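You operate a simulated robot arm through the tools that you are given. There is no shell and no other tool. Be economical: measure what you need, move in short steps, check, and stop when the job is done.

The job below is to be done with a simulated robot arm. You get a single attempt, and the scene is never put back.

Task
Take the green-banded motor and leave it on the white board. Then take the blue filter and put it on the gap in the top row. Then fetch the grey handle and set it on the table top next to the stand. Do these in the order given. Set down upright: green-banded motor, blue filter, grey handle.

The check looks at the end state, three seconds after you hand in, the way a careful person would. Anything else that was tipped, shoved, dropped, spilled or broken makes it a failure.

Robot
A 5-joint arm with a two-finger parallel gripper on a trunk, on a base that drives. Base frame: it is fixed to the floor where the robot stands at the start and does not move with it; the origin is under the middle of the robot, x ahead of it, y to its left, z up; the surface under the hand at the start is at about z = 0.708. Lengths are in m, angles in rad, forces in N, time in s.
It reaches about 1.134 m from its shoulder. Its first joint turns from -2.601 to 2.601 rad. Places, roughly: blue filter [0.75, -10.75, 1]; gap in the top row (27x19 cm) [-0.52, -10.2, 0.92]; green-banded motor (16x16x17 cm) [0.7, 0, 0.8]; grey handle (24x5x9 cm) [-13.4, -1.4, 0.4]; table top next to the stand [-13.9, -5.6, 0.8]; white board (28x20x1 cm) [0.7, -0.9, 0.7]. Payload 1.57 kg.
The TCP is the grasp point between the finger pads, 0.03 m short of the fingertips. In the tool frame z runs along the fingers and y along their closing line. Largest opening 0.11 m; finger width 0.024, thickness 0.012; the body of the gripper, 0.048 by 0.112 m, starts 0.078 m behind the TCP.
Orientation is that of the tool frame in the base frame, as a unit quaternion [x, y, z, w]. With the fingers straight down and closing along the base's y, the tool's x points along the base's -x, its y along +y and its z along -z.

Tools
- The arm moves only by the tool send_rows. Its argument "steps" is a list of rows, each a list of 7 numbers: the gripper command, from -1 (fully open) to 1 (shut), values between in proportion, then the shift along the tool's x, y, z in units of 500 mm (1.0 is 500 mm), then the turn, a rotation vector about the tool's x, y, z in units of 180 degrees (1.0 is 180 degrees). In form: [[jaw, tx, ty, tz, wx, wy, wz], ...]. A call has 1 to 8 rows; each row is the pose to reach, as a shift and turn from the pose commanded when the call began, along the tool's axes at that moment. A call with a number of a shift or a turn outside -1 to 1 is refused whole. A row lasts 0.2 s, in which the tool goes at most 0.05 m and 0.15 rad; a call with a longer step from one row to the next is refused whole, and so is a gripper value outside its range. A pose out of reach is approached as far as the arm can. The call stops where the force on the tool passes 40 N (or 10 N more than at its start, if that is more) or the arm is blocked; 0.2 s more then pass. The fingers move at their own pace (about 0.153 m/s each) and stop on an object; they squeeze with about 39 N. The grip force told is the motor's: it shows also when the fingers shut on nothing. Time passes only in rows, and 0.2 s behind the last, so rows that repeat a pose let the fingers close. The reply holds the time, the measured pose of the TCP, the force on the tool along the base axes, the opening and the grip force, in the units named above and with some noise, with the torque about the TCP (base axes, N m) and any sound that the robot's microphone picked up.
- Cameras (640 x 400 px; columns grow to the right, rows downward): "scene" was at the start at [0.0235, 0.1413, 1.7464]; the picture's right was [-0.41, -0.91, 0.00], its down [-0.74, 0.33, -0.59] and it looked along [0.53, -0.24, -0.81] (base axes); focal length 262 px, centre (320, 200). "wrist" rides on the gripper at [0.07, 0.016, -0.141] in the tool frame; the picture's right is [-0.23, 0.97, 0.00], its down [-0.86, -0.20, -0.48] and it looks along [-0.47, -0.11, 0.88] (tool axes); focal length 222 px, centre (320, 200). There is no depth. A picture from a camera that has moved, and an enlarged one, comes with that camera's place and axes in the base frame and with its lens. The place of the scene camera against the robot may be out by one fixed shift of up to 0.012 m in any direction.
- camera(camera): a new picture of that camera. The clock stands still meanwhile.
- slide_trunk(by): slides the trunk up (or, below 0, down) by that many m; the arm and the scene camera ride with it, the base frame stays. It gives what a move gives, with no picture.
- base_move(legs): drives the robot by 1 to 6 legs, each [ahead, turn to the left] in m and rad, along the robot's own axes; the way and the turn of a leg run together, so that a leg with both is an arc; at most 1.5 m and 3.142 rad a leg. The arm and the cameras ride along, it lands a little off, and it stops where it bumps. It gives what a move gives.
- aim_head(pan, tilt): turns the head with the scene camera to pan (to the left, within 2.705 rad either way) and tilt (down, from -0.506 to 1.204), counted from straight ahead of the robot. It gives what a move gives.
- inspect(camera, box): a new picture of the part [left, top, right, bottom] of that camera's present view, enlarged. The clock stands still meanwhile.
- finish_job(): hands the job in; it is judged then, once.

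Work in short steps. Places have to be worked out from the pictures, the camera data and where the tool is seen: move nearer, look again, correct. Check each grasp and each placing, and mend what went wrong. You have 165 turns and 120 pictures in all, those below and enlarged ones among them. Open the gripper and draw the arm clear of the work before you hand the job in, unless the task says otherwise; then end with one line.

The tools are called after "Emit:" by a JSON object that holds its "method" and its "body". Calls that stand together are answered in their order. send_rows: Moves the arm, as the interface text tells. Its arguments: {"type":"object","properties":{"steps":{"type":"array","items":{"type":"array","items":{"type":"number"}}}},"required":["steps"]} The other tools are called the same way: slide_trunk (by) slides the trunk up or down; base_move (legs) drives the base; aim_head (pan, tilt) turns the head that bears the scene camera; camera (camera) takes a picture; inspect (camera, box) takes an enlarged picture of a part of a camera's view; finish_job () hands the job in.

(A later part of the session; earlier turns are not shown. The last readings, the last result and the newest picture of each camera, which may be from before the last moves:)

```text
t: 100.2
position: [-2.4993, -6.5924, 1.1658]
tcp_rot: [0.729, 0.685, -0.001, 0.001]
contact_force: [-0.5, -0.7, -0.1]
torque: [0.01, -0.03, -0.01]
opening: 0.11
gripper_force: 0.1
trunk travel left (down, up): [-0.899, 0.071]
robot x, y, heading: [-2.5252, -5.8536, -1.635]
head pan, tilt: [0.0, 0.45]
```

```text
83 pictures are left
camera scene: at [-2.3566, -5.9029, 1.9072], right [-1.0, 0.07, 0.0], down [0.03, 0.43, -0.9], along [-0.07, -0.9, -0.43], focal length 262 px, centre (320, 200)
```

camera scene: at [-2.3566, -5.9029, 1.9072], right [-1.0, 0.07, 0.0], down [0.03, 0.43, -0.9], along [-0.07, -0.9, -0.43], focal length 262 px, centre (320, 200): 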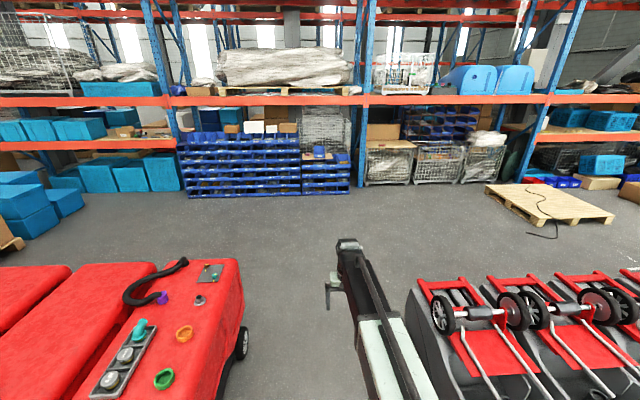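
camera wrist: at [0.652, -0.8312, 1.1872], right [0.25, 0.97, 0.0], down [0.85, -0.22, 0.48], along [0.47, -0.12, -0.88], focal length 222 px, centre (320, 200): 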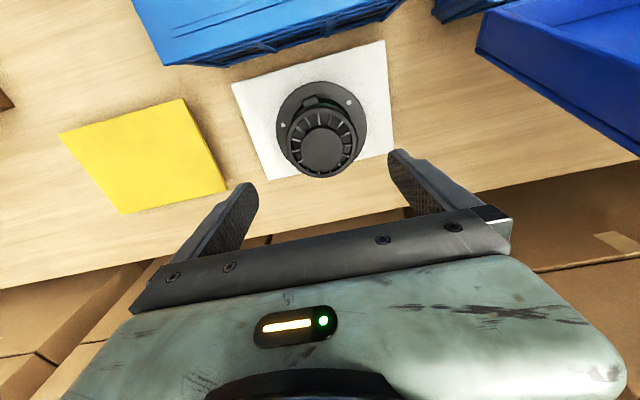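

Passage is clear at x≈-2.55. I drive through to y≈-8.4, turn left (+x) and go toward x≈-0.5, then face the rack.

Emit:
{"method": "base_move", "body": {"legs": [[0, 0.065], [1.3, 0], [1.25, 0], [0, 1.571]]}}

Emit:
{"method": "camera", "body": {"camera": "scene"}}

```text
t: 116.9
position: [-1.7648, -8.2807, 1.1666]
tcp_rot: [-0.029, 1.0, 0.0, 0.002]
contact_force: [-0.1, -0.5, 0.9]
torque: [0.05, -0.01, 0.03]
opening: 0.1101
gripper_force: 0.1
trunk travel left (down, up): [-0.899, 0.071]
robot x, y, heading: [-2.4964, -8.4189, 0.039]
head pan, tilt: [0.0, 0.45]
```

```text
82 pictures are left
camera scene: at [-2.453, -8.2423, 1.9071], right [0.04, -1.0, 0.0], down [-0.44, -0.02, -0.9], along [0.9, 0.04, -0.44], focal length 262 px, centre (320, 200)
```

scene: 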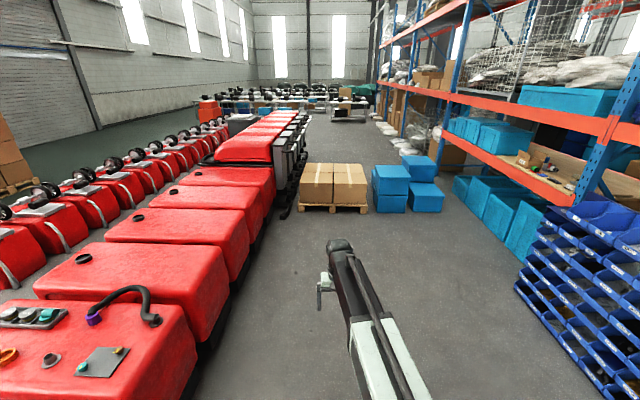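

Clear ahead. I drive 2 m to x≈-0.5 and turn to face the bin rack.

Emit:
{"method": "base_move", "body": {"legs": [[1.0, -0.04], [0.98, 0], [0, -1.57]]}}

Emit:
{"method": "camera", "body": {"camera": "scene"}}

```text
t: 130.6
position: [-0.408, -9.1152, 1.1667]
tcp_rot: [0.699, 0.715, -0.001, 0.001]
contact_force: [-0.3, 0.4, -0.2]
torque: [-0.01, 0.01, 0.0]
opening: 0.1101
gripper_force: 0.0
trunk travel left (down, up): [-0.899, 0.071]
robot x, y, heading: [-0.4901, -8.3783, -1.558]
head pan, tilt: [0.0, 0.45]
```

```text
81 pictures are left
camera scene: at [-0.3164, -8.4163, 1.9071], right [-1.0, -0.02, 0.0], down [-0.01, 0.44, -0.9], along [0.02, -0.9, -0.44], focal length 262 px, centre (320, 200)
```

scene: 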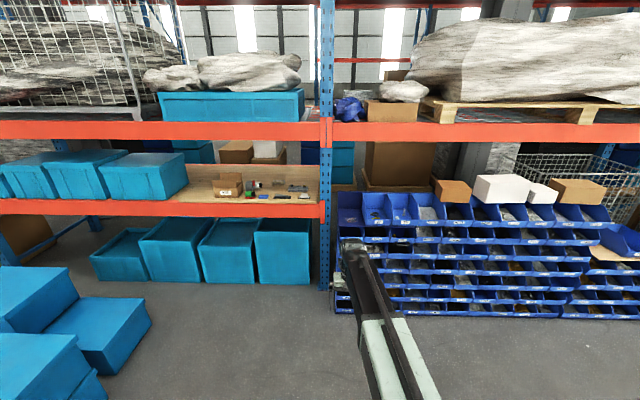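

Emit:
{"method": "inspect", "body": {"camera": "scene", "box": [180, 130, 340, 230]}}

Emit:
{"method": "inspect", "body": {"camera": "scene", "box": [320, 150, 500, 260]}}

```text
4.00 times, centred on (260, 180) of scene
camera zoom: at [-0.3164, -8.4163, 1.9071], right [-1.0, -0.02, 0.0], down [-0.01, 0.44, -0.9], along [0.02, -0.9, -0.44], focal length 1050 px, centre (560, 280)
```

zoom: 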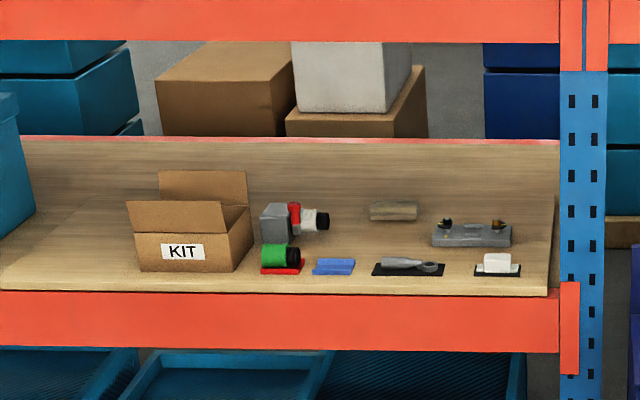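

```text
3.56 times, centred on (410, 205) of scene
camera zoom: at [-0.3164, -8.4163, 1.9071], right [-1.0, -0.02, 0.0], down [-0.01, 0.44, -0.9], along [0.02, -0.9, -0.44], focal length 933 px, centre (0, 182)
```

zoom: 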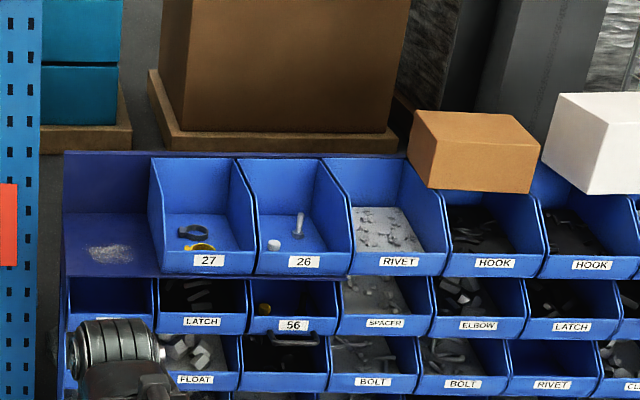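

The gap is the leftmost slot of the top bin row. The blue filter isn't evident; it may be in or behind the KIT box on the shelf. I drive closer to the shelf for a look.

Emit:
{"method": "base_move", "body": {"legs": [[0, 0.9], [0.98, 0], [0, -0.9]]}}

Emit:
{"method": "camera", "body": {"camera": "scene"}}

```text
t: 140.3
position: [0.378, -9.713, 1.1667]
tcp_rot: [0.694, 0.72, -0.001, 0.001]
contact_force: [1.2, 0.5, 0.0]
torque: [0.02, 0.04, 0.03]
opening: 0.1098
gripper_force: 0.1
trunk travel left (down, up): [-0.899, 0.071]
robot x, y, heading: [0.3076, -8.9774, -1.529]
head pan, tilt: [0.0, 0.45]
```

```text
78 pictures are left
camera scene: at [0.4825, -9.0103, 1.9071], right [-1.0, -0.04, 0.0], down [-0.02, 0.43, -0.9], along [0.04, -0.9, -0.43], focal length 262 px, centre (320, 200)
```

scene: 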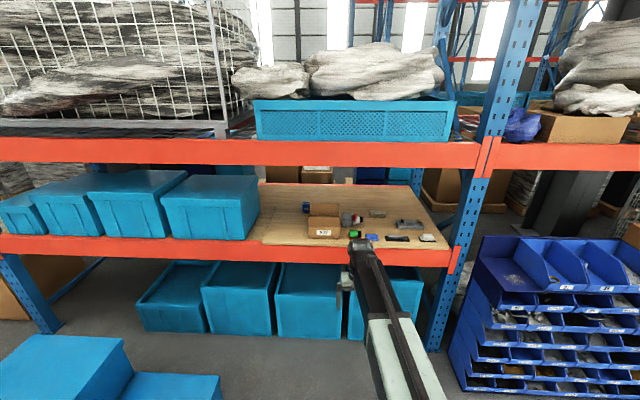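

Emit:
{"method": "inspect", "body": {"camera": "scene", "box": [250, 170, 460, 270]}}

```text
3.05 times, centred on (355, 220) of scene
camera zoom: at [0.4825, -9.0103, 1.9071], right [-1.0, -0.04, 0.0], down [-0.02, 0.43, -0.9], along [0.04, -0.9, -0.43], focal length 800 px, centre (213, 139)
```

zoom: 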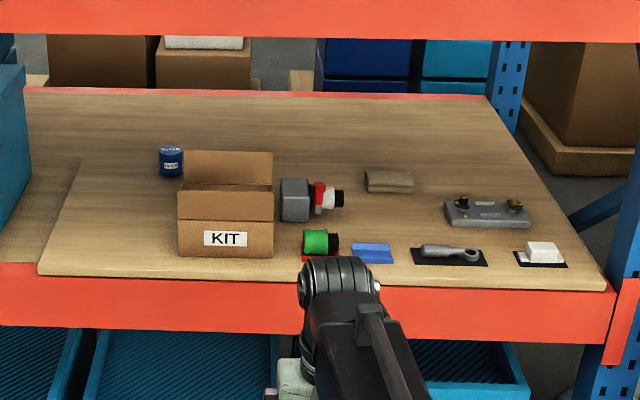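

The blue filter is the small blue can behind the left rear of the KIT box, about (0.68, -10.82). Before moving closer I check the floor crates on the left.

Emit:
{"method": "aim_head", "body": {"pan": 0.6, "tilt": 0.9}}

Emit:
{"method": "camera", "body": {"camera": "scene"}}

```text
t: 141.3
position: [0.3789, -9.7142, 1.1668]
tcp_rot: [0.695, 0.719, -0.002, 0.001]
contact_force: [0.1, 0.3, 0.5]
torque: [0.02, 0.01, 0.0]
opening: 0.1101
gripper_force: 0.0
trunk travel left (down, up): [-0.899, 0.071]
robot x, y, heading: [0.3049, -8.9733, -1.529]
head pan, tilt: [0.6, 0.901]
```

```text
76 pictures are left
camera scene: at [0.5238, -8.98, 1.8688], right [-0.8, -0.6, 0.0], down [-0.47, 0.63, -0.62], along [0.37, -0.5, -0.78], focal length 262 px, centre (320, 200)
```

scene: 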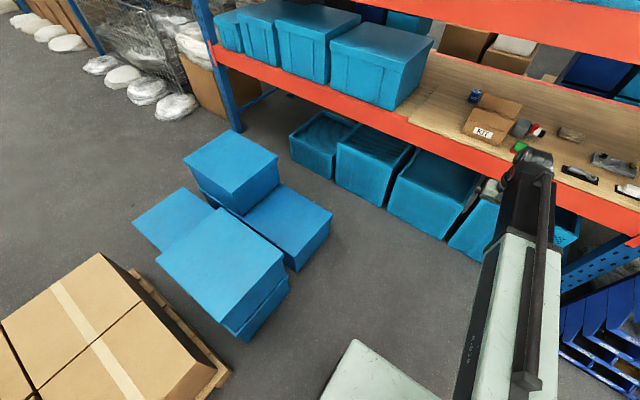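

Floor crates occupy x ≥ 1.12. I shift to x≈0.58 facing the shelf and approach to y≈-9.6.

Emit:
{"method": "base_move", "body": {"legs": [[0, 1.0], [0.32, 0], [0, -1.04], [0.5, 0]]}}

Emit:
{"method": "aim_head", "body": {"pan": -0.05, "tilt": 0.7}}

Emit:
{"method": "camera", "body": {"camera": "scene"}}

```text
t: 151.1
position: [0.5603, -10.3848, 1.1647]
tcp_rot: [0.725, 0.689, -0.001, 0.0]
contact_force: [-0.4, -0.6, -0.7]
torque: [0.03, -0.04, 0.04]
opening: 0.1097
gripper_force: 0.1
trunk travel left (down, up): [-0.899, 0.071]
robot x, y, heading: [0.5532, -9.6453, -1.62]
head pan, tilt: [0.6, 0.901]
```

```text
t: 152.1
position: [0.5596, -10.3846, 1.1672]
tcp_rot: [0.725, 0.688, -0.001, 0.002]
contact_force: [-0.3, 0.3, 0.1]
torque: [-0.06, 0.02, -0.02]
opening: 0.11
gripper_force: 0.1
trunk travel left (down, up): [-0.899, 0.071]
robot x, y, heading: [0.5539, -9.6439, -1.626]
head pan, tilt: [-0.051, 0.7]
```

```text
75 pictures are left
camera scene: at [0.7198, -9.6866, 1.885], right [-0.99, 0.11, 0.0], down [0.07, 0.64, -0.76], along [-0.08, -0.76, -0.64], focal length 262 px, centre (320, 200)
```

scene: 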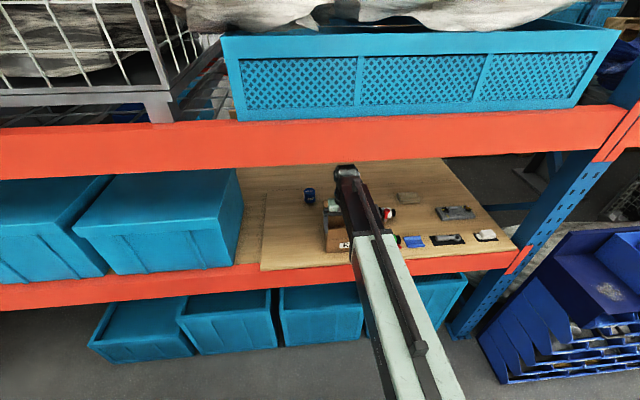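

The wrist is just under the upper beam. I check the wrist view for the filter and KIT box.

Emit:
{"method": "camera", "body": {"camera": "wrist"}}

Emit:
{"method": "inspect", "body": {"camera": "scene", "box": [260, 140, 420, 260]}}

```text
74 pictures are left
camera wrist: at [0.5783, -10.3139, 1.3072], right [0.96, -0.28, 0.0], down [-0.24, -0.84, 0.48], along [-0.13, -0.46, -0.88], focal length 222 px, centre (320, 200)
```

wrist: 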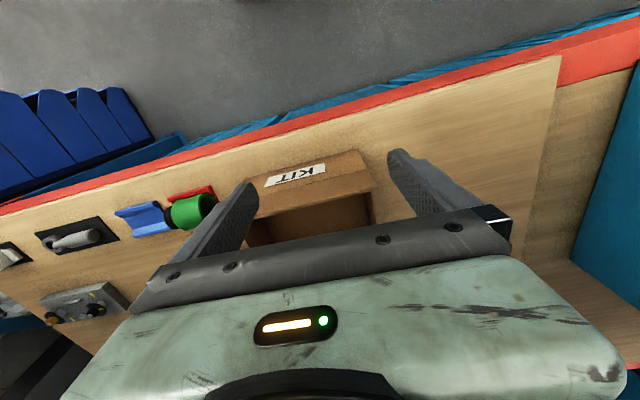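

```text
3.33 times, centred on (340, 200) of scene
camera zoom: at [0.7198, -9.6866, 1.885], right [-0.99, 0.11, 0.0], down [0.07, 0.64, -0.76], along [-0.08, -0.76, -0.64], focal length 875 px, centre (253, 200)
```

zoom: 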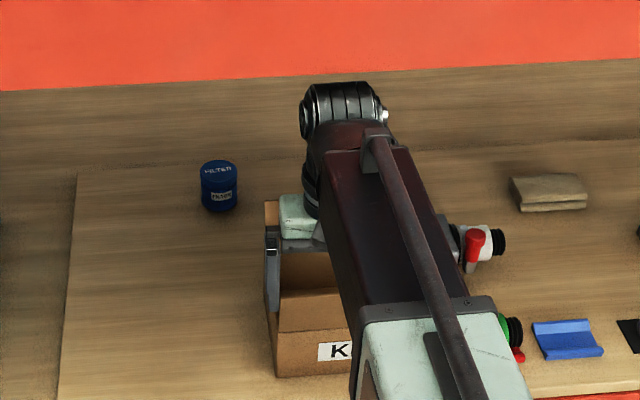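

Filter is about at (0.665, -10.785), KIT's left wall at x≈0.62. I move the gripper left to x≈0.72 to clear the KIT, then lower the trunk by 0.09 m to clear the upper beam.

Emit:
{"method": "send_rows", "body": {"steps": [[-1, 0, 0.08, 0, 0, 0, 0], [-1, 0, 0.16, 0, 0, 0, 0], [-1, 0, 0.24, 0, 0, 0, 0], [-1, 0, 0.33, 0, 0, 0, 0], [-1, 0, 0.33, 0, 0, 0, 0]]}}

Emit:
{"method": "slide_trunk", "body": {"by": -0.09}}

Emit:
{"method": "camera", "body": {"camera": "wrist"}}

Emit:
{"method": "camera", "body": {"camera": "scene"}}

```text
t: 153.3
position: [0.727, -10.3918, 1.165]
tcp_rot: [0.725, 0.689, -0.002, 0.001]
contact_force: [-0.9, 0.8, 0.2]
torque: [0.02, -0.03, 0.01]
opening: 0.1099
gripper_force: 0.0
trunk travel left (down, up): [-0.899, 0.071]
robot x, y, heading: [0.5544, -9.6438, -1.627]
head pan, tilt: [-0.051, 0.7]
```

```text
t: 154.6
position: [0.7265, -10.3917, 1.0762]
tcp_rot: [0.725, 0.688, 0.0, 0.001]
contact_force: [0.2, 0.6, 0.7]
torque: [0.02, 0.0, 0.0]
opening: 0.1098
gripper_force: 0.0
trunk travel left (down, up): [-0.809, 0.161]
robot x, y, heading: [0.5575, -9.6422, -1.626]
head pan, tilt: [-0.051, 0.7]
```

```text
72 pictures are left
camera wrist: at [0.7452, -10.3209, 1.2173], right [0.96, -0.28, 0.0], down [-0.24, -0.84, 0.48], along [-0.13, -0.46, -0.88], focal length 222 px, centre (320, 200)
```

wrist: 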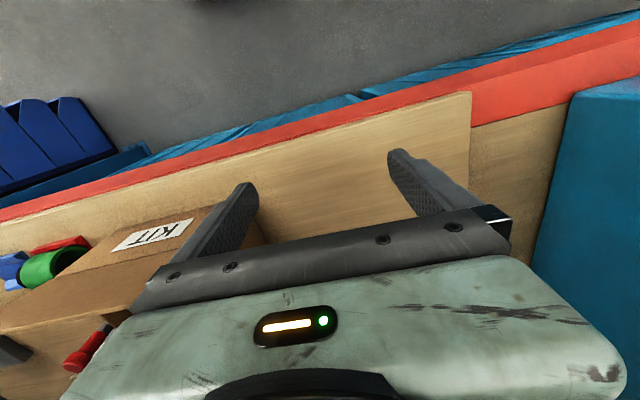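

```text
71 pictures are left
camera scene: at [0.7198, -9.6864, 1.795], right [-0.99, 0.11, 0.0], down [0.07, 0.64, -0.76], along [-0.08, -0.76, -0.64], focal length 262 px, centre (320, 200)
```

scene: 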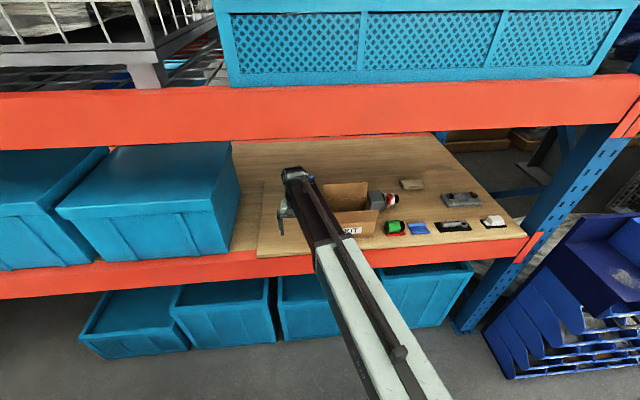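

Now I drive 0.25 m forward to bring the filter within reach and look.

Emit:
{"method": "base_move", "body": {"legs": [[0.25, 0]]}}

Emit:
{"method": "camera", "body": {"camera": "wrist"}}

Emit:
{"method": "camera", "body": {"camera": "scene"}}

```text
t: 156.4
position: [0.7139, -10.6419, 1.075]
tcp_rot: [0.726, 0.688, -0.001, 0.0]
contact_force: [-0.8, -0.8, 0.1]
torque: [0.0, -0.01, 0.01]
opening: 0.1103
gripper_force: 0.0
trunk travel left (down, up): [-0.809, 0.161]
robot x, y, heading: [0.543, -9.8963, -1.624]
head pan, tilt: [-0.051, 0.7]
```

```text
70 pictures are left
camera wrist: at [0.7321, -10.5719, 1.217], right [0.96, -0.28, 0.0], down [-0.24, -0.84, 0.48], along [-0.13, -0.46, -0.88], focal length 222 px, centre (320, 200)
```

wrist: 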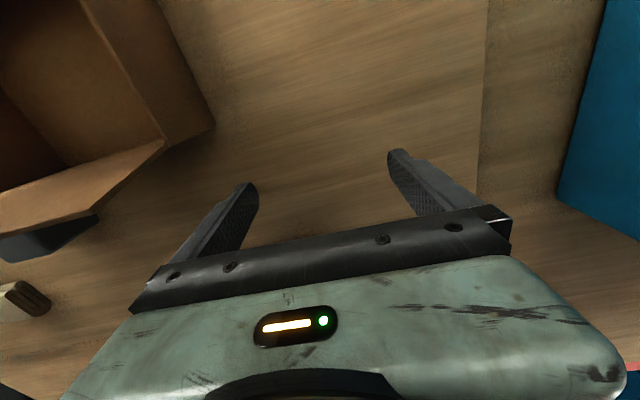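

```text
69 pictures are left
camera scene: at [0.7061, -9.9376, 1.7949], right [-0.99, 0.1, 0.0], down [0.07, 0.64, -0.76], along [-0.08, -0.76, -0.64], focal length 262 px, centre (320, 200)
```

scene: 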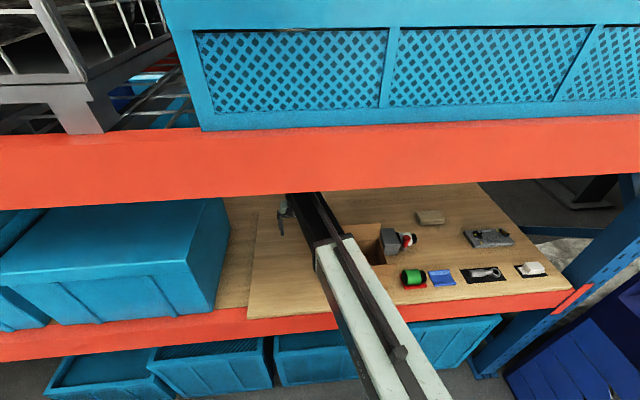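

The filter is hidden beneath the palm. I raise the trunk 0.03 m and extend forward 0.1 m so it comes into view.

Emit:
{"method": "slide_trunk", "body": {"by": 0.03}}

Emit:
{"method": "send_rows", "body": {"steps": [[-1, -0.08, 0, 0, 0, 0, 0], [-1, -0.16, 0, 0, 0, 0, 0], [-1, -0.22, 0, 0, 0, 0, 0], [-1, -0.22, 0, 0, 0, 0, 0]]}}

Emit:
{"method": "camera", "body": {"camera": "wrist"}}

```text
t: 157.1
position: [0.7143, -10.6414, 1.106]
tcp_rot: [0.725, 0.689, -0.001, 0.001]
contact_force: [-0.7, 0.2, -0.6]
torque: [0.02, 0.0, -0.01]
opening: 0.1099
gripper_force: 0.0
trunk travel left (down, up): [-0.839, 0.131]
robot x, y, heading: [0.5386, -9.8931, -1.627]
head pan, tilt: [-0.051, 0.7]
```

```text
t: 158.1
position: [0.7089, -10.753, 1.1065]
tcp_rot: [0.725, 0.689, 0.0, 0.002]
contact_force: [-1.0, 0.2, 0.5]
torque: [0.0, 0.02, 0.0]
opening: 0.1101
gripper_force: 0.0
trunk travel left (down, up): [-0.839, 0.131]
robot x, y, heading: [0.5385, -9.897, -1.622]
head pan, tilt: [-0.051, 0.7]
```

```text
68 pictures are left
camera wrist: at [0.7273, -10.6819, 1.2472], right [0.96, -0.28, 0.0], down [-0.24, -0.84, 0.48], along [-0.13, -0.46, -0.88], focal length 222 px, centre (320, 200)
```

wrist: 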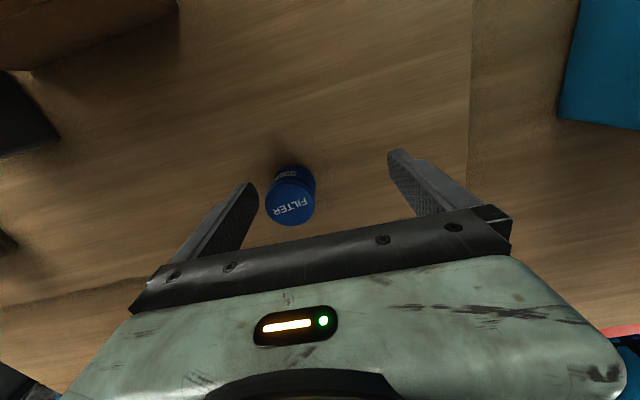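

Filter triangulated at (0.664, -10.786), top z≈1.036, diameter ≈0.055. I centre over it and descend partway, checking clearance.

Emit:
{"method": "send_rows", "body": {"steps": [[-1, -0.04, -0.045, 0, 0, 0, 0], [-1, -0.07, -0.0865, 0, 0, 0, 0], [-1, -0.07, -0.0865, 0, 0, 0, 0]]}}

Emit:
{"method": "slide_trunk", "body": {"by": -0.04}}

Emit:
{"method": "camera", "body": {"camera": "wrist"}}

Emit:
{"method": "inspect", "body": {"camera": "scene", "box": [230, 160, 430, 290]}}

```text
t: 158.9
position: [0.6637, -10.7834, 1.1057]
tcp_rot: [0.725, 0.689, -0.002, 0.001]
contact_force: [-0.5, -0.8, -0.3]
torque: [0.03, -0.02, -0.02]
opening: 0.11
gripper_force: 0.1
trunk travel left (down, up): [-0.839, 0.131]
robot x, y, heading: [0.5411, -9.8955, -1.628]
head pan, tilt: [-0.051, 0.7]
```

```text
t: 159.8
position: [0.6631, -10.7838, 1.0667]
tcp_rot: [0.726, 0.688, -0.001, 0.001]
contact_force: [1.1, 0.3, 0.8]
torque: [-0.02, 0.0, 0.02]
opening: 0.1103
gripper_force: 0.1
trunk travel left (down, up): [-0.799, 0.171]
robot x, y, heading: [0.539, -9.8963, -1.629]
head pan, tilt: [-0.051, 0.7]
```

```text
67 pictures are left
camera wrist: at [0.6825, -10.7138, 1.2072], right [0.96, -0.28, 0.0], down [-0.24, -0.84, 0.48], along [-0.13, -0.46, -0.88], focal length 222 px, centre (320, 200)
```

wrist: 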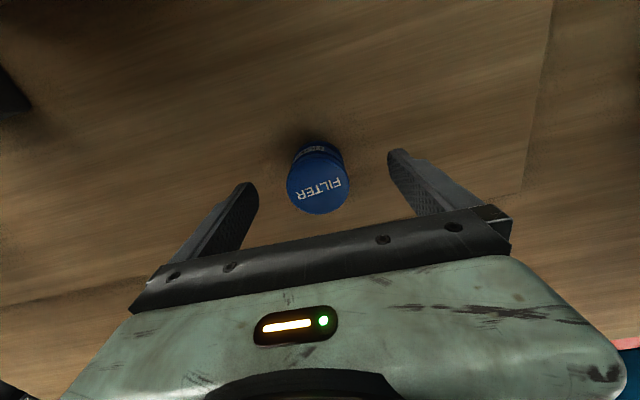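

```text
3.08 times, centred on (330, 225) of scene
camera zoom: at [0.7059, -9.937, 1.7849], right [-0.99, 0.1, 0.0], down [0.07, 0.64, -0.76], along [-0.08, -0.76, -0.64], focal length 807 px, centre (289, 123)
```

zoom: 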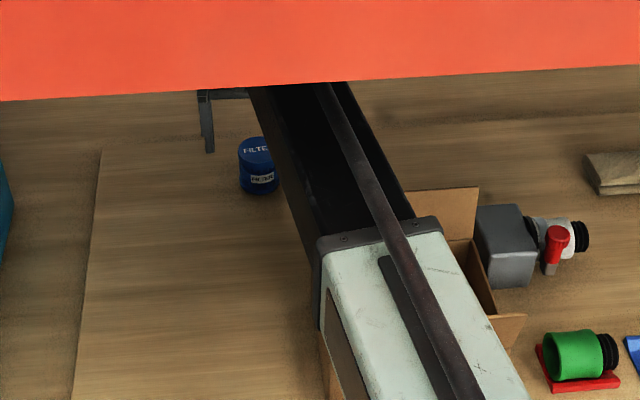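

Centred well; forearm clears the KIT flap (z≈1.11) by several cm. I lower 0.058 m and close.

Emit:
{"method": "slide_trunk", "body": {"by": -0.058}}

Emit:
{"method": "send_rows", "body": {"steps": [[0, 0, 0, 0, 0, 0, 0], [1, 0, 0, 0, 0, 0, 0], [1, 0, 0, 0, 0, 0, 0], [1, 0, 0, 0, 0, 0, 0]]}}

Emit:
{"method": "slide_trunk", "body": {"by": 0.04}}

Emit:
{"method": "camera", "body": {"camera": "wrist"}}

```text
t: 160.8
position: [0.664, -10.7836, 1.0082]
tcp_rot: [0.725, 0.688, -0.001, 0.001]
contact_force: [1.0, 0.1, 0.5]
torque: [0.01, 0.01, 0.0]
opening: 0.1099
gripper_force: 0.0
trunk travel left (down, up): [-0.741, 0.229]
robot x, y, heading: [0.5383, -9.8955, -1.628]
head pan, tilt: [-0.051, 0.7]
```

```text
t: 161.8
position: [0.6633, -10.7824, 1.008]
tcp_rot: [0.725, 0.689, -0.001, 0.001]
contact_force: [0.0, 0.0, 1.3]
torque: [-0.02, -0.01, 0.0]
opening: 0.0555
gripper_force: 39.3
trunk travel left (down, up): [-0.741, 0.229]
robot x, y, heading: [0.5397, -9.8931, -1.624]
head pan, tilt: [-0.051, 0.7]
```

```text
t: 162.6
position: [0.664, -10.7831, 1.0481]
tcp_rot: [0.726, 0.688, -0.001, 0.0]
contact_force: [0.4, -0.4, -0.8]
torque: [0.0, 0.0, 0.0]
opening: 0.0552
gripper_force: 39.6
trunk travel left (down, up): [-0.781, 0.189]
robot x, y, heading: [0.5384, -9.8929, -1.629]
head pan, tilt: [-0.051, 0.7]
```

```text
65 pictures are left
camera wrist: at [0.6826, -10.7141, 1.1891], right [0.96, -0.28, 0.0], down [-0.24, -0.84, 0.48], along [-0.13, -0.46, -0.88], focal length 222 px, centre (320, 200)
```

wrist: 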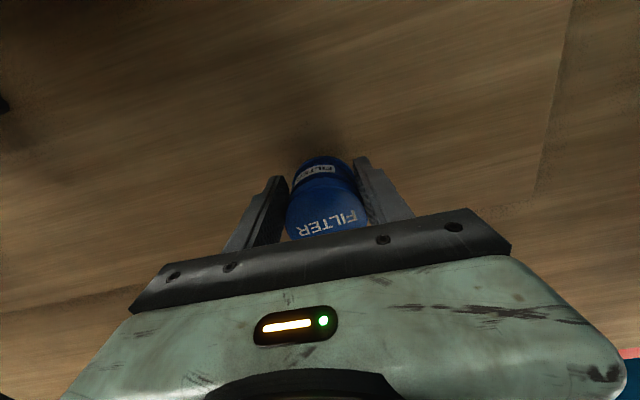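

The filter is gripped and lifted. I retrace: raise, shift left, retract, then back the base out.

Emit:
{"method": "slide_trunk", "body": {"by": 0.055}}

Emit:
{"method": "send_rows", "body": {"steps": [[1, 0, 0.06, 0, 0, 0, 0], [1, 0, 0.12, 0, 0, 0, 0], [1, 0.08, 0.12, 0, 0, 0, 0], [1, 0.16, 0.12, 0, 0, 0, 0], [1, 0.24, 0.12, 0, 0, 0, 0], [1, 0.29, 0.12, 0, 0, 0, 0]]}}

Emit:
{"method": "base_move", "body": {"legs": [[-0.75, 0]]}}

Emit:
{"method": "camera", "body": {"camera": "scene"}}

```text
t: 163.5
position: [0.6639, -10.7849, 1.1028]
tcp_rot: [0.726, 0.688, -0.002, 0.001]
contact_force: [-0.5, -0.3, -0.2]
torque: [0.02, 0.0, -0.02]
opening: 0.0552
gripper_force: 38.9
trunk travel left (down, up): [-0.836, 0.134]
robot x, y, heading: [0.5377, -9.8922, -1.626]
head pan, tilt: [-0.051, 0.7]
```

```text
t: 164.9
position: [0.7325, -10.6415, 1.1041]
tcp_rot: [0.725, 0.688, -0.001, 0.002]
contact_force: [0.1, 0.5, -0.6]
torque: [0.0, 0.01, -0.01]
opening: 0.0552
gripper_force: 39.3
trunk travel left (down, up): [-0.836, 0.134]
robot x, y, heading: [0.5394, -9.8969, -1.625]
head pan, tilt: [-0.051, 0.7]
```

```text
t: 169.0
position: [0.7716, -9.9032, 1.1035]
tcp_rot: [0.726, 0.687, -0.001, 0.001]
contact_force: [0.7, -0.3, -0.6]
torque: [-0.03, -0.01, -0.03]
opening: 0.055
gripper_force: 39.2
trunk travel left (down, up): [-0.836, 0.134]
robot x, y, heading: [0.5856, -9.1534, -1.631]
head pan, tilt: [-0.051, 0.7]
```

```text
64 pictures are left
camera scene: at [0.7478, -9.1966, 1.822], right [-0.99, 0.11, 0.0], down [0.07, 0.64, -0.76], along [-0.09, -0.76, -0.64], focal length 262 px, centre (320, 200)
```

scene: 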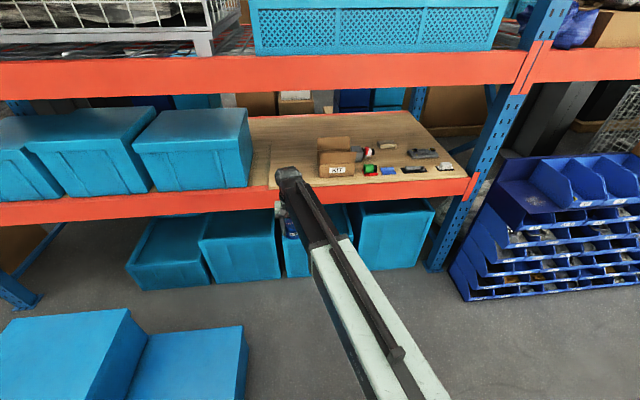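

KIT and neighbours undisturbed. Now I drive across to face the gap at x≈-0.52.

Emit:
{"method": "base_move", "body": {"legs": [[0, -1.57], [1.12, 0], [0, 1.63]]}}

Emit:
{"method": "camera", "body": {"camera": "scene"}}

```text
t: 182.5
position: [-0.3123, -9.8191, 1.1044]
tcp_rot: [0.709, 0.705, -0.002, 0.001]
contact_force: [-0.3, 0.2, 0.0]
torque: [0.0, 0.04, 0.0]
opening: 0.053
gripper_force: 39.3
trunk travel left (down, up): [-0.836, 0.134]
robot x, y, heading: [-0.5706, -9.081, -1.593]
head pan, tilt: [-0.051, 0.7]
```

```text
63 pictures are left
camera scene: at [-0.4012, -9.1167, 1.822], right [-1.0, 0.07, 0.0], down [0.05, 0.64, -0.77], along [-0.05, -0.76, -0.64], focal length 262 px, centre (320, 200)
```

scene: 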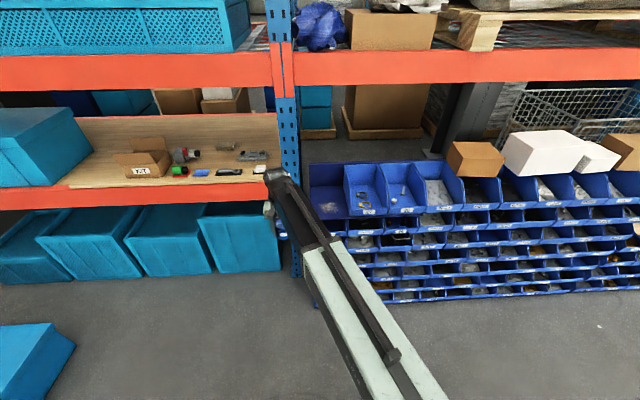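

I zoom in on the gap, and check the filter in the grip (opening changed slightly).

Emit:
{"method": "inspect", "body": {"camera": "scene", "box": [260, 140, 420, 240]}}

Emit:
{"method": "camera", "body": {"camera": "wrist"}}

```text
4.00 times, centred on (340, 190) of scene
camera zoom: at [-0.4012, -9.1167, 1.822], right [-1.0, 0.07, 0.0], down [0.05, 0.64, -0.77], along [-0.05, -0.76, -0.64], focal length 1050 px, centre (240, 240)
```

zoom: 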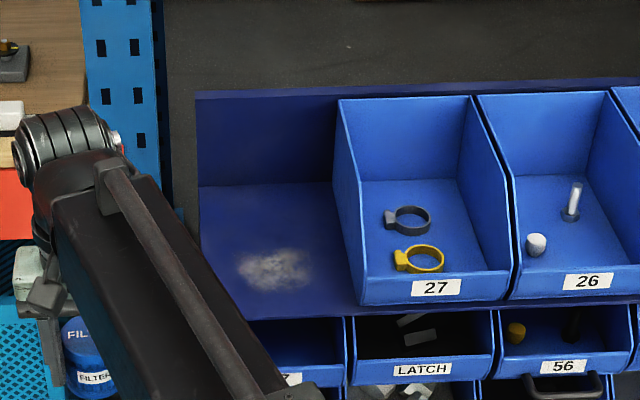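

```text
61 pictures are left
camera wrist: at [-0.2969, -9.7475, 1.2446], right [0.97, -0.23, 0.0], down [-0.2, -0.85, 0.48], along [-0.11, -0.47, -0.88], focal length 222 px, centre (320, 200)
```

wrist: 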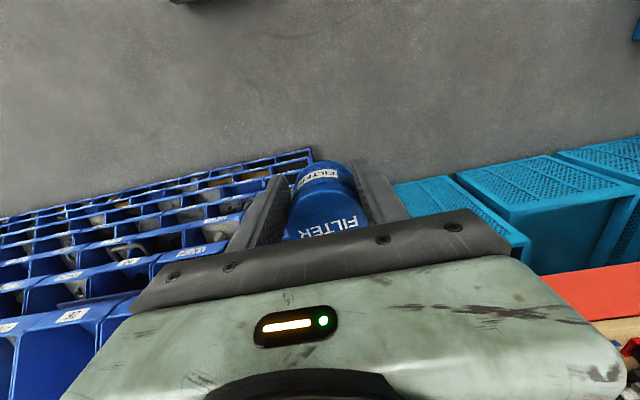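

The slot floor spans x −0.61…−0.42, y −10.335…−10.07, z≈0.90-0.92; centre (-0.515, -10.2). I swing the arm in front of it, then drive 0.3 m forward.

Emit:
{"method": "send_rows", "body": {"steps": [[1, 0, -0.08, 0, 0, 0, 0], [1, 0, -0.16, 0, 0, 0, 0], [1, 0, -0.24, 0, 0, 0, 0], [1, 0, -0.32, 0, 0, 0, 0], [1, 0, -0.39, 0, 0, 0, 0], [1, 0, -0.39, 0, 0, 0, 0]]}}

Emit:
{"method": "base_move", "body": {"legs": [[0.3, 0]]}}

Emit:
{"method": "camera", "body": {"camera": "wrist"}}

Emit:
{"method": "camera", "body": {"camera": "scene"}}

```text
t: 183.9
position: [-0.5066, -9.8196, 1.1029]
tcp_rot: [0.71, 0.704, -0.001, 0.001]
contact_force: [-0.1, -0.7, -0.7]
torque: [0.01, -0.03, -0.01]
opening: 0.0534
gripper_force: 38.5
trunk travel left (down, up): [-0.836, 0.134]
robot x, y, heading: [-0.5686, -9.0837, -1.591]
head pan, tilt: [-0.051, 0.7]
```

```text
t: 185.9
position: [-0.5124, -10.1249, 1.1032]
tcp_rot: [0.71, 0.704, -0.001, 0.001]
contact_force: [-0.1, -0.1, 0.1]
torque: [0.02, 0.0, -0.01]
opening: 0.0527
gripper_force: 38.3
trunk travel left (down, up): [-0.836, 0.134]
robot x, y, heading: [-0.5743, -9.3869, -1.591]
head pan, tilt: [-0.051, 0.7]
```

```text
60 pictures are left
camera wrist: at [-0.497, -10.0541, 1.244], right [0.97, -0.23, 0.0], down [-0.2, -0.85, 0.48], along [-0.11, -0.47, -0.88], focal length 222 px, centre (320, 200)
```

wrist: 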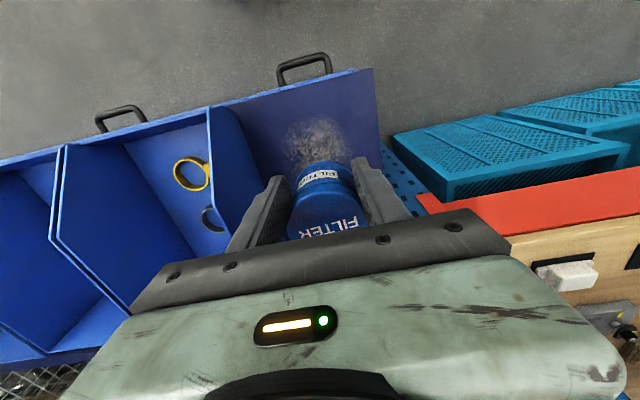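

```text
59 pictures are left
camera scene: at [-0.4075, -9.4234, 1.8219], right [-1.0, 0.07, 0.0], down [0.05, 0.64, -0.76], along [-0.05, -0.76, -0.64], focal length 262 px, centre (320, 200)
```

scene: 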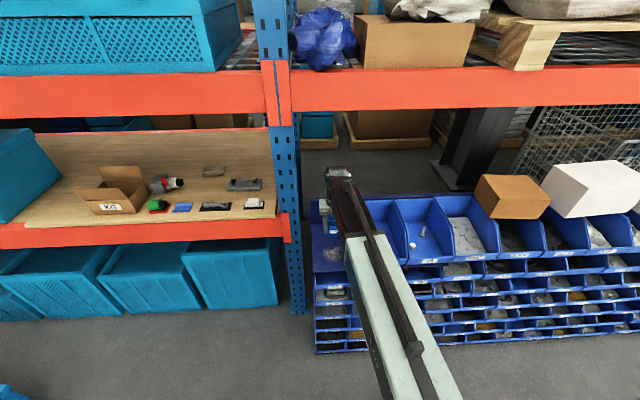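

I extend 0.065 m to the slot centre and lower until close to the floor of the slot.

Emit:
{"method": "send_rows", "body": {"steps": [[1, -0.07, 0, 0, 0, 0, 0], [1, -0.13, 0.004, 0, 0, 0, 0], [1, -0.13, 0.004, 0, 0, 0, 0]]}}

Emit:
{"method": "slide_trunk", "body": {"by": -0.1}}

Emit:
{"method": "camera", "body": {"camera": "wrist"}}

Emit:
{"method": "inspect", "body": {"camera": "scene", "box": [290, 140, 410, 240]}}

```text
t: 186.7
position: [-0.5112, -10.1892, 1.1024]
tcp_rot: [0.709, 0.705, -0.001, 0.002]
contact_force: [-0.3, -0.4, -0.1]
torque: [0.04, -0.01, -0.01]
opening: 0.0529
gripper_force: 39.2
trunk travel left (down, up): [-0.836, 0.134]
robot x, y, heading: [-0.573, -9.3838, -1.592]
head pan, tilt: [-0.051, 0.7]
```

```text
t: 188.1
position: [-0.5106, -10.1898, 1.0032]
tcp_rot: [0.709, 0.705, -0.001, 0.001]
contact_force: [-0.4, -0.3, 0.3]
torque: [-0.03, 0.0, 0.01]
opening: 0.0526
gripper_force: 38.7
trunk travel left (down, up): [-0.736, 0.234]
robot x, y, heading: [-0.5772, -9.3889, -1.593]
head pan, tilt: [-0.051, 0.7]
```

```text
58 pictures are left
camera wrist: at [-0.4961, -10.1184, 1.1442], right [0.97, -0.23, 0.0], down [-0.2, -0.85, 0.48], along [-0.11, -0.47, -0.88], focal length 222 px, centre (320, 200)
```

wrist: 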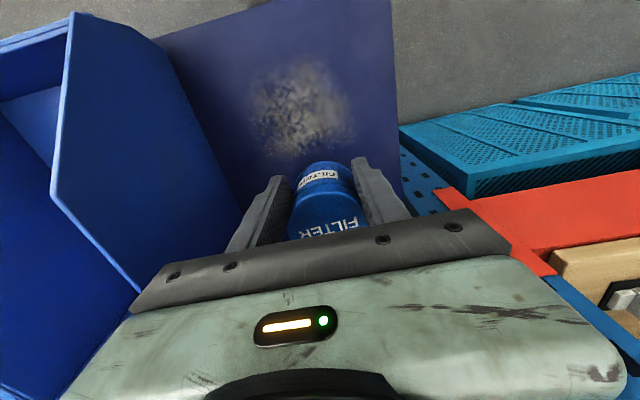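

```text
4.00 times, centred on (350, 190) of scene
camera zoom: at [-0.4076, -9.4227, 1.722], right [-1.0, 0.07, 0.0], down [0.05, 0.64, -0.76], along [-0.05, -0.76, -0.64], focal length 1050 px, centre (200, 240)
```

zoom: 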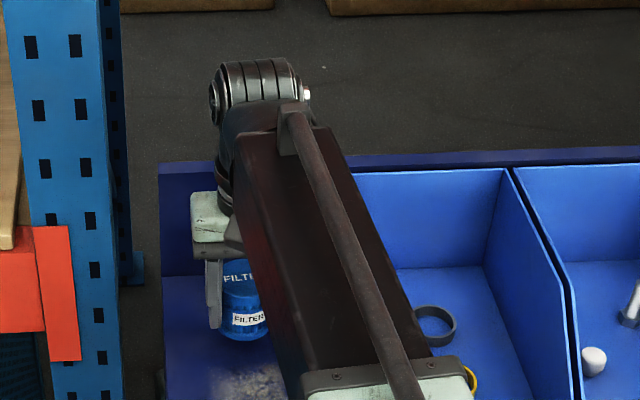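

Placement is centred and clear. I lower in small steps until contact.

Emit:
{"method": "slide_trunk", "body": {"by": -0.025}}

Emit:
{"method": "slide_trunk", "body": {"by": -0.008}}

Emit:
{"method": "inspect", "body": {"camera": "scene", "box": [310, 150, 390, 240]}}

```text
t: 188.8
position: [-0.5122, -10.1892, 0.9784]
tcp_rot: [0.709, 0.705, -0.001, 0.002]
contact_force: [0.5, -0.8, -0.7]
torque: [0.02, 0.03, -0.05]
opening: 0.0526
gripper_force: 38.5
trunk travel left (down, up): [-0.711, 0.259]
robot x, y, heading: [-0.5748, -9.386, -1.591]
head pan, tilt: [-0.051, 0.7]
```

```text
t: 189.3
position: [-0.5114, -10.1904, 0.9701]
tcp_rot: [0.709, 0.705, -0.001, 0.001]
contact_force: [-0.4, 0.1, 0.2]
torque: [0.01, 0.03, 0.02]
opening: 0.0525
gripper_force: 38.6
trunk travel left (down, up): [-0.703, 0.267]
robot x, y, heading: [-0.5747, -9.3858, -1.593]
head pan, tilt: [-0.051, 0.7]
```

```text
4.44 times, centred on (350, 195) of scene
camera zoom: at [-0.4075, -9.4227, 1.6889], right [-1.0, 0.07, 0.0], down [0.05, 0.64, -0.76], along [-0.05, -0.76, -0.64], focal length 1166 px, centre (187, 222)
```

zoom: 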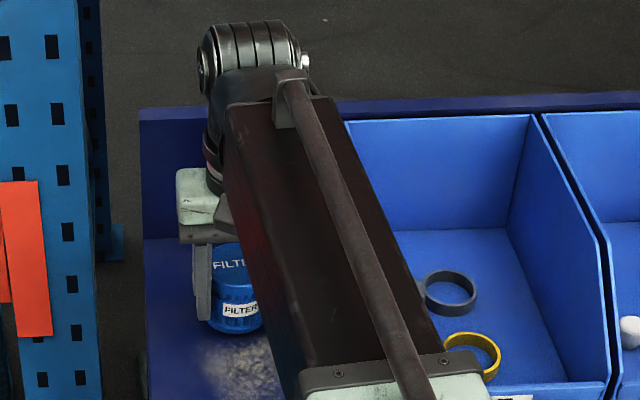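

Emit:
{"method": "slide_trunk", "body": {"by": -0.008}}

Emit:
{"method": "slide_trunk", "body": {"by": -0.006}}

```text
t: 189.9
position: [-0.5126, -10.1896, 0.9617]
tcp_rot: [0.709, 0.705, -0.001, 0.001]
contact_force: [0.2, 0.1, 0.3]
torque: [0.0, 0.0, 0.02]
opening: 0.0
gripper_force: 20.9
trunk travel left (down, up): [-0.695, 0.275]
robot x, y, heading: [-0.572, -9.385, -1.592]
head pan, tilt: [-0.051, 0.7]
```

```text
t: 190.5
position: [-0.5115, -10.19, 0.9562]
tcp_rot: [0.71, 0.704, -0.001, 0.001]
contact_force: [0.4, -0.4, 0.5]
torque: [0.01, 0.01, 0.0]
opening: 0.0
gripper_force: 21.3
trunk travel left (down, up): [-0.689, 0.281]
robot x, y, heading: [-0.5762, -9.3888, -1.595]
head pan, tilt: [-0.051, 0.7]
```

The opening went to zero — the filter squeezed out of the fingers. I look where it is.

Emit:
{"method": "camera", "body": {"camera": "wrist"}}

Emit:
{"method": "inspect", "body": {"camera": "scene", "box": [300, 140, 420, 260]}}

```text
55 pictures are left
camera wrist: at [-0.4961, -10.1185, 1.0971], right [0.97, -0.23, 0.0], down [-0.2, -0.85, 0.48], along [-0.11, -0.47, -0.88], focal length 222 px, centre (320, 200)
```

wrist: 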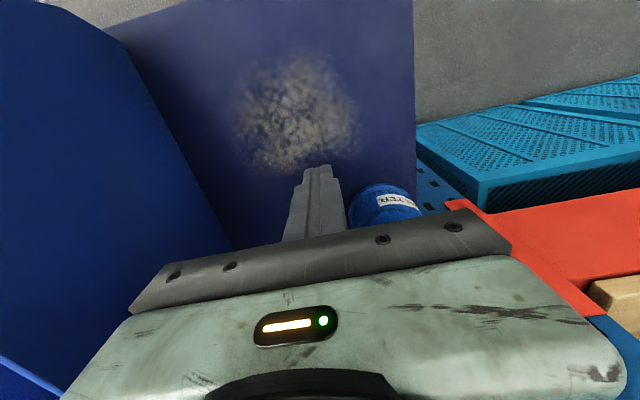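

```text
3.33 times, centred on (360, 200) of scene
camera zoom: at [-0.4075, -9.4229, 1.6749], right [-1.0, 0.07, 0.0], down [0.05, 0.64, -0.76], along [-0.05, -0.76, -0.64], focal length 875 px, centre (187, 200)
```

zoom: 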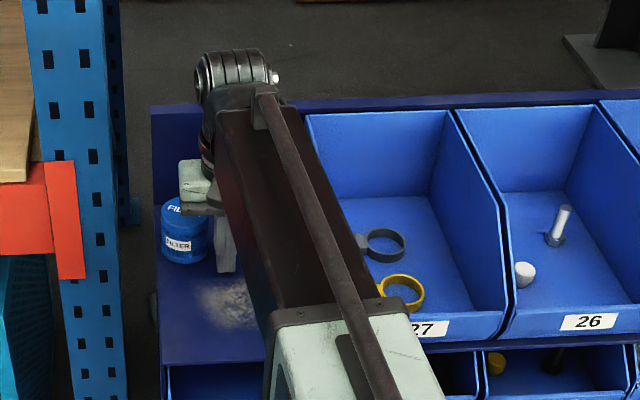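

The filter stands upright at the left-rear edge of the slot, not centred. I raise the hand straight up, then measure to regrasp it.

Emit:
{"method": "slide_trunk", "body": {"by": 0.13}}

Emit:
{"method": "camera", "body": {"camera": "wrist"}}

Emit:
{"method": "inspect", "body": {"camera": "scene", "box": [300, 160, 400, 260]}}

```text
t: 192.1
position: [-0.5127, -10.1896, 1.0858]
tcp_rot: [0.71, 0.704, -0.001, 0.001]
contact_force: [-0.9, 0.1, 0.0]
torque: [0.03, 0.0, 0.03]
opening: 0.0
gripper_force: 20.7
trunk travel left (down, up): [-0.819, 0.151]
robot x, y, heading: [-0.5711, -9.3828, -1.596]
head pan, tilt: [-0.051, 0.7]
```

```text
53 pictures are left
camera wrist: at [-0.496, -10.1185, 1.2271], right [0.97, -0.23, 0.0], down [-0.2, -0.85, 0.48], along [-0.11, -0.47, -0.88], focal length 222 px, centre (320, 200)
```

wrist: 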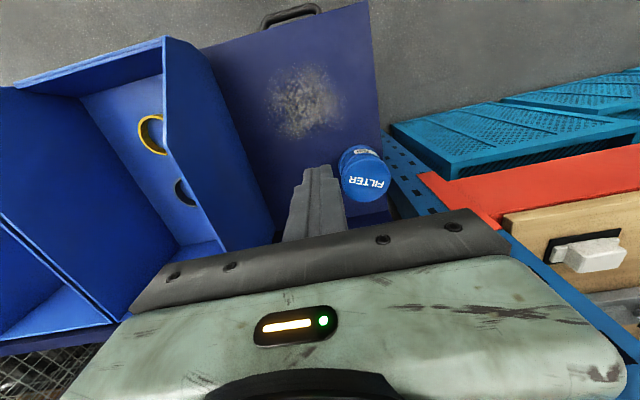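

```text
4.00 times, centred on (350, 210) of scene
camera zoom: at [-0.4075, -9.4229, 1.8049], right [-1.0, 0.07, 0.0], down [0.05, 0.64, -0.76], along [-0.05, -0.76, -0.64], focal length 1050 px, centre (200, 160)
```

zoom: 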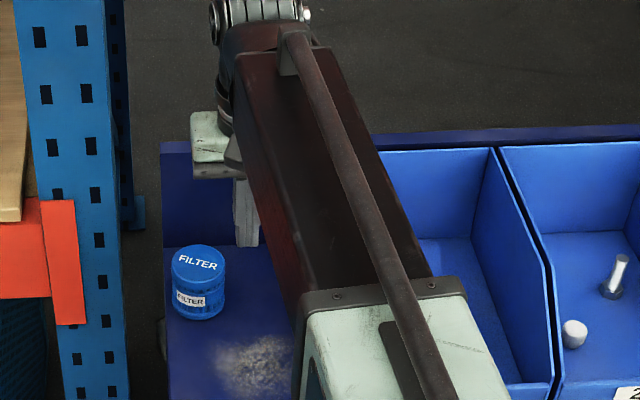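

The filter stands upright at (-0.463, -10.225), within the slot but only ~1 cm from its left edge. I regrasp it centred to move it toward the middle.

Emit:
{"method": "send_rows", "body": {"steps": [[-1, -0.035, 0.05, 0, 0, 0, 0], [-1, -0.072, 0.1, 0, 0, 0, 0], [-1, -0.072, 0.1, 0, 0, 0, 0], [-1, -0.072, 0.1, 0, 0, 0, 0]]}}

Emit:
{"method": "slide_trunk", "body": {"by": -0.04}}

Emit:
{"method": "camera", "body": {"camera": "wrist"}}

```text
t: 193.1
position: [-0.4602, -10.2263, 1.086]
tcp_rot: [0.709, 0.705, -0.001, 0.002]
contact_force: [-0.4, 0.0, 0.8]
torque: [-0.03, -0.02, -0.03]
opening: 0.1101
gripper_force: 0.0
trunk travel left (down, up): [-0.819, 0.151]
robot x, y, heading: [-0.5728, -9.385, -1.59]
head pan, tilt: [-0.051, 0.7]
```

```text
t: 193.9
position: [-0.461, -10.2264, 1.0462]
tcp_rot: [0.71, 0.704, -0.001, 0.001]
contact_force: [-0.4, 0.2, 0.3]
torque: [-0.06, 0.0, 0.0]
opening: 0.1098
gripper_force: 0.1
trunk travel left (down, up): [-0.779, 0.191]
robot x, y, heading: [-0.5726, -9.3877, -1.586]
head pan, tilt: [-0.051, 0.7]
```

```text
51 pictures are left
camera wrist: at [-0.4456, -10.1552, 1.1872], right [0.97, -0.23, 0.0], down [-0.2, -0.85, 0.48], along [-0.11, -0.47, -0.88], focal length 222 px, centre (320, 200)
```

wrist: 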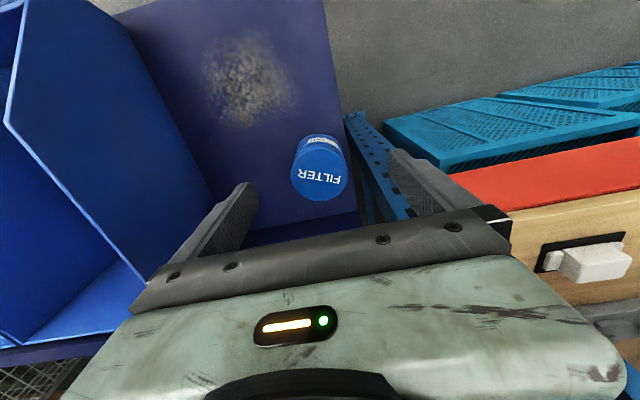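

Slight correction, then I lower 0.09 m and grasp.

Emit:
{"method": "send_rows", "body": {"steps": [[-1, -0.014, -0.007, 0, 0, 0, 0], [-1, -0.014, -0.007, 0, 0, 0, 0]]}}

Emit:
{"method": "slide_trunk", "body": {"by": -0.09}}

Emit:
{"method": "camera", "body": {"camera": "wrist"}}

```text
t: 194.5
position: [-0.4645, -10.2327, 1.0457]
tcp_rot: [0.71, 0.704, -0.001, 0.001]
contact_force: [-0.6, 0.5, 0.3]
torque: [0.01, 0.01, -0.03]
opening: 0.1101
gripper_force: 0.0
trunk travel left (down, up): [-0.779, 0.191]
robot x, y, heading: [-0.5713, -9.3867, -1.596]
head pan, tilt: [-0.051, 0.7]
```

```text
t: 195.7
position: [-0.4649, -10.233, 0.9557]
tcp_rot: [0.71, 0.704, -0.002, 0.001]
contact_force: [0.1, -0.4, 0.4]
torque: [0.0, 0.0, 0.01]
opening: 0.1099
gripper_force: 0.1
trunk travel left (down, up): [-0.689, 0.281]
robot x, y, heading: [-0.5715, -9.387, -1.592]
head pan, tilt: [-0.051, 0.7]
```

```text
50 pictures are left
camera wrist: at [-0.449, -10.1621, 1.0973], right [0.97, -0.23, 0.0], down [-0.2, -0.85, 0.48], along [-0.11, -0.47, -0.88], focal length 222 px, centre (320, 200)
```

wrist: 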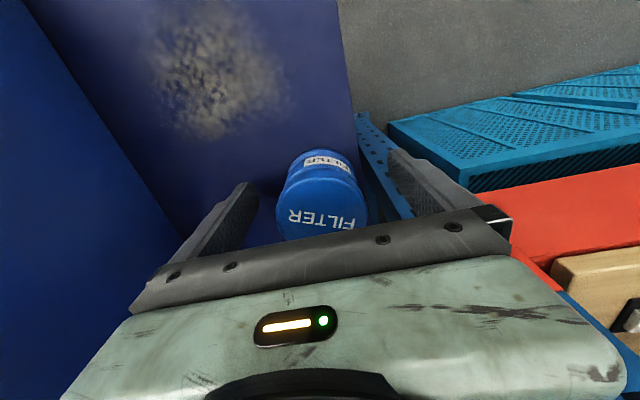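

The filter is between the fingers. I grip, lift 15 mm, and shift toward the middle.

Emit:
{"method": "send_rows", "body": {"steps": [[0, 0, 0, 0, 0, 0, 0], [1, 0, 0, 0, 0, 0, 0], [1, 0, 0, 0, 0, 0, 0], [1, 0, 0, 0, 0, 0, 0]]}}

Emit:
{"method": "slide_trunk", "body": {"by": 0.012}}

Emit:
{"method": "send_rows", "body": {"steps": [[1, 0.025, -0.045, 0, 0, 0, 0], [1, 0.05, -0.09, 0, 0, 0, 0], [1, 0.05, -0.09, 0, 0, 0, 0]]}}

Emit:
{"method": "camera", "body": {"camera": "wrist"}}

```text
t: 196.7
position: [-0.4638, -10.2323, 0.9557]
tcp_rot: [0.709, 0.705, -0.001, 0.002]
contact_force: [0.7, -0.6, 0.6]
torque: [0.01, -0.04, -0.02]
opening: 0.0583
gripper_force: 39.3
trunk travel left (down, up): [-0.689, 0.281]
robot x, y, heading: [-0.5773, -9.3867, -1.591]
head pan, tilt: [-0.051, 0.7]
```

```text
t: 197.3
position: [-0.4642, -10.2341, 0.9674]
tcp_rot: [0.709, 0.705, -0.001, 0.001]
contact_force: [-0.1, 0.2, -0.5]
torque: [0.03, 0.0, -0.05]
opening: 0.058
gripper_force: 39.1
trunk travel left (down, up): [-0.701, 0.269]
robot x, y, heading: [-0.5766, -9.3881, -1.596]
head pan, tilt: [-0.051, 0.7]
```

```text
t: 198.1
position: [-0.509, -10.2079, 0.9676]
tcp_rot: [0.709, 0.705, -0.002, 0.001]
contact_force: [0.3, -0.5, -0.5]
torque: [0.02, 0.02, 0.0]
opening: 0.058
gripper_force: 39.0
trunk travel left (down, up): [-0.701, 0.269]
robot x, y, heading: [-0.5743, -9.3853, -1.594]
head pan, tilt: [-0.051, 0.7]
```

```text
49 pictures are left
camera wrist: at [-0.4938, -10.1372, 1.1092], right [0.97, -0.23, 0.0], down [-0.2, -0.85, 0.48], along [-0.11, -0.47, -0.88], focal length 222 px, centre (320, 200)
```

wrist: 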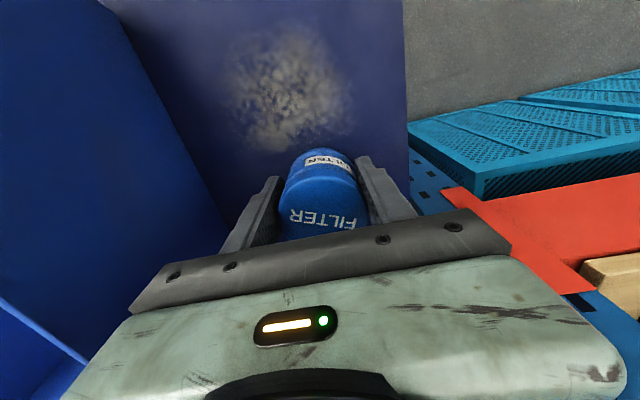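

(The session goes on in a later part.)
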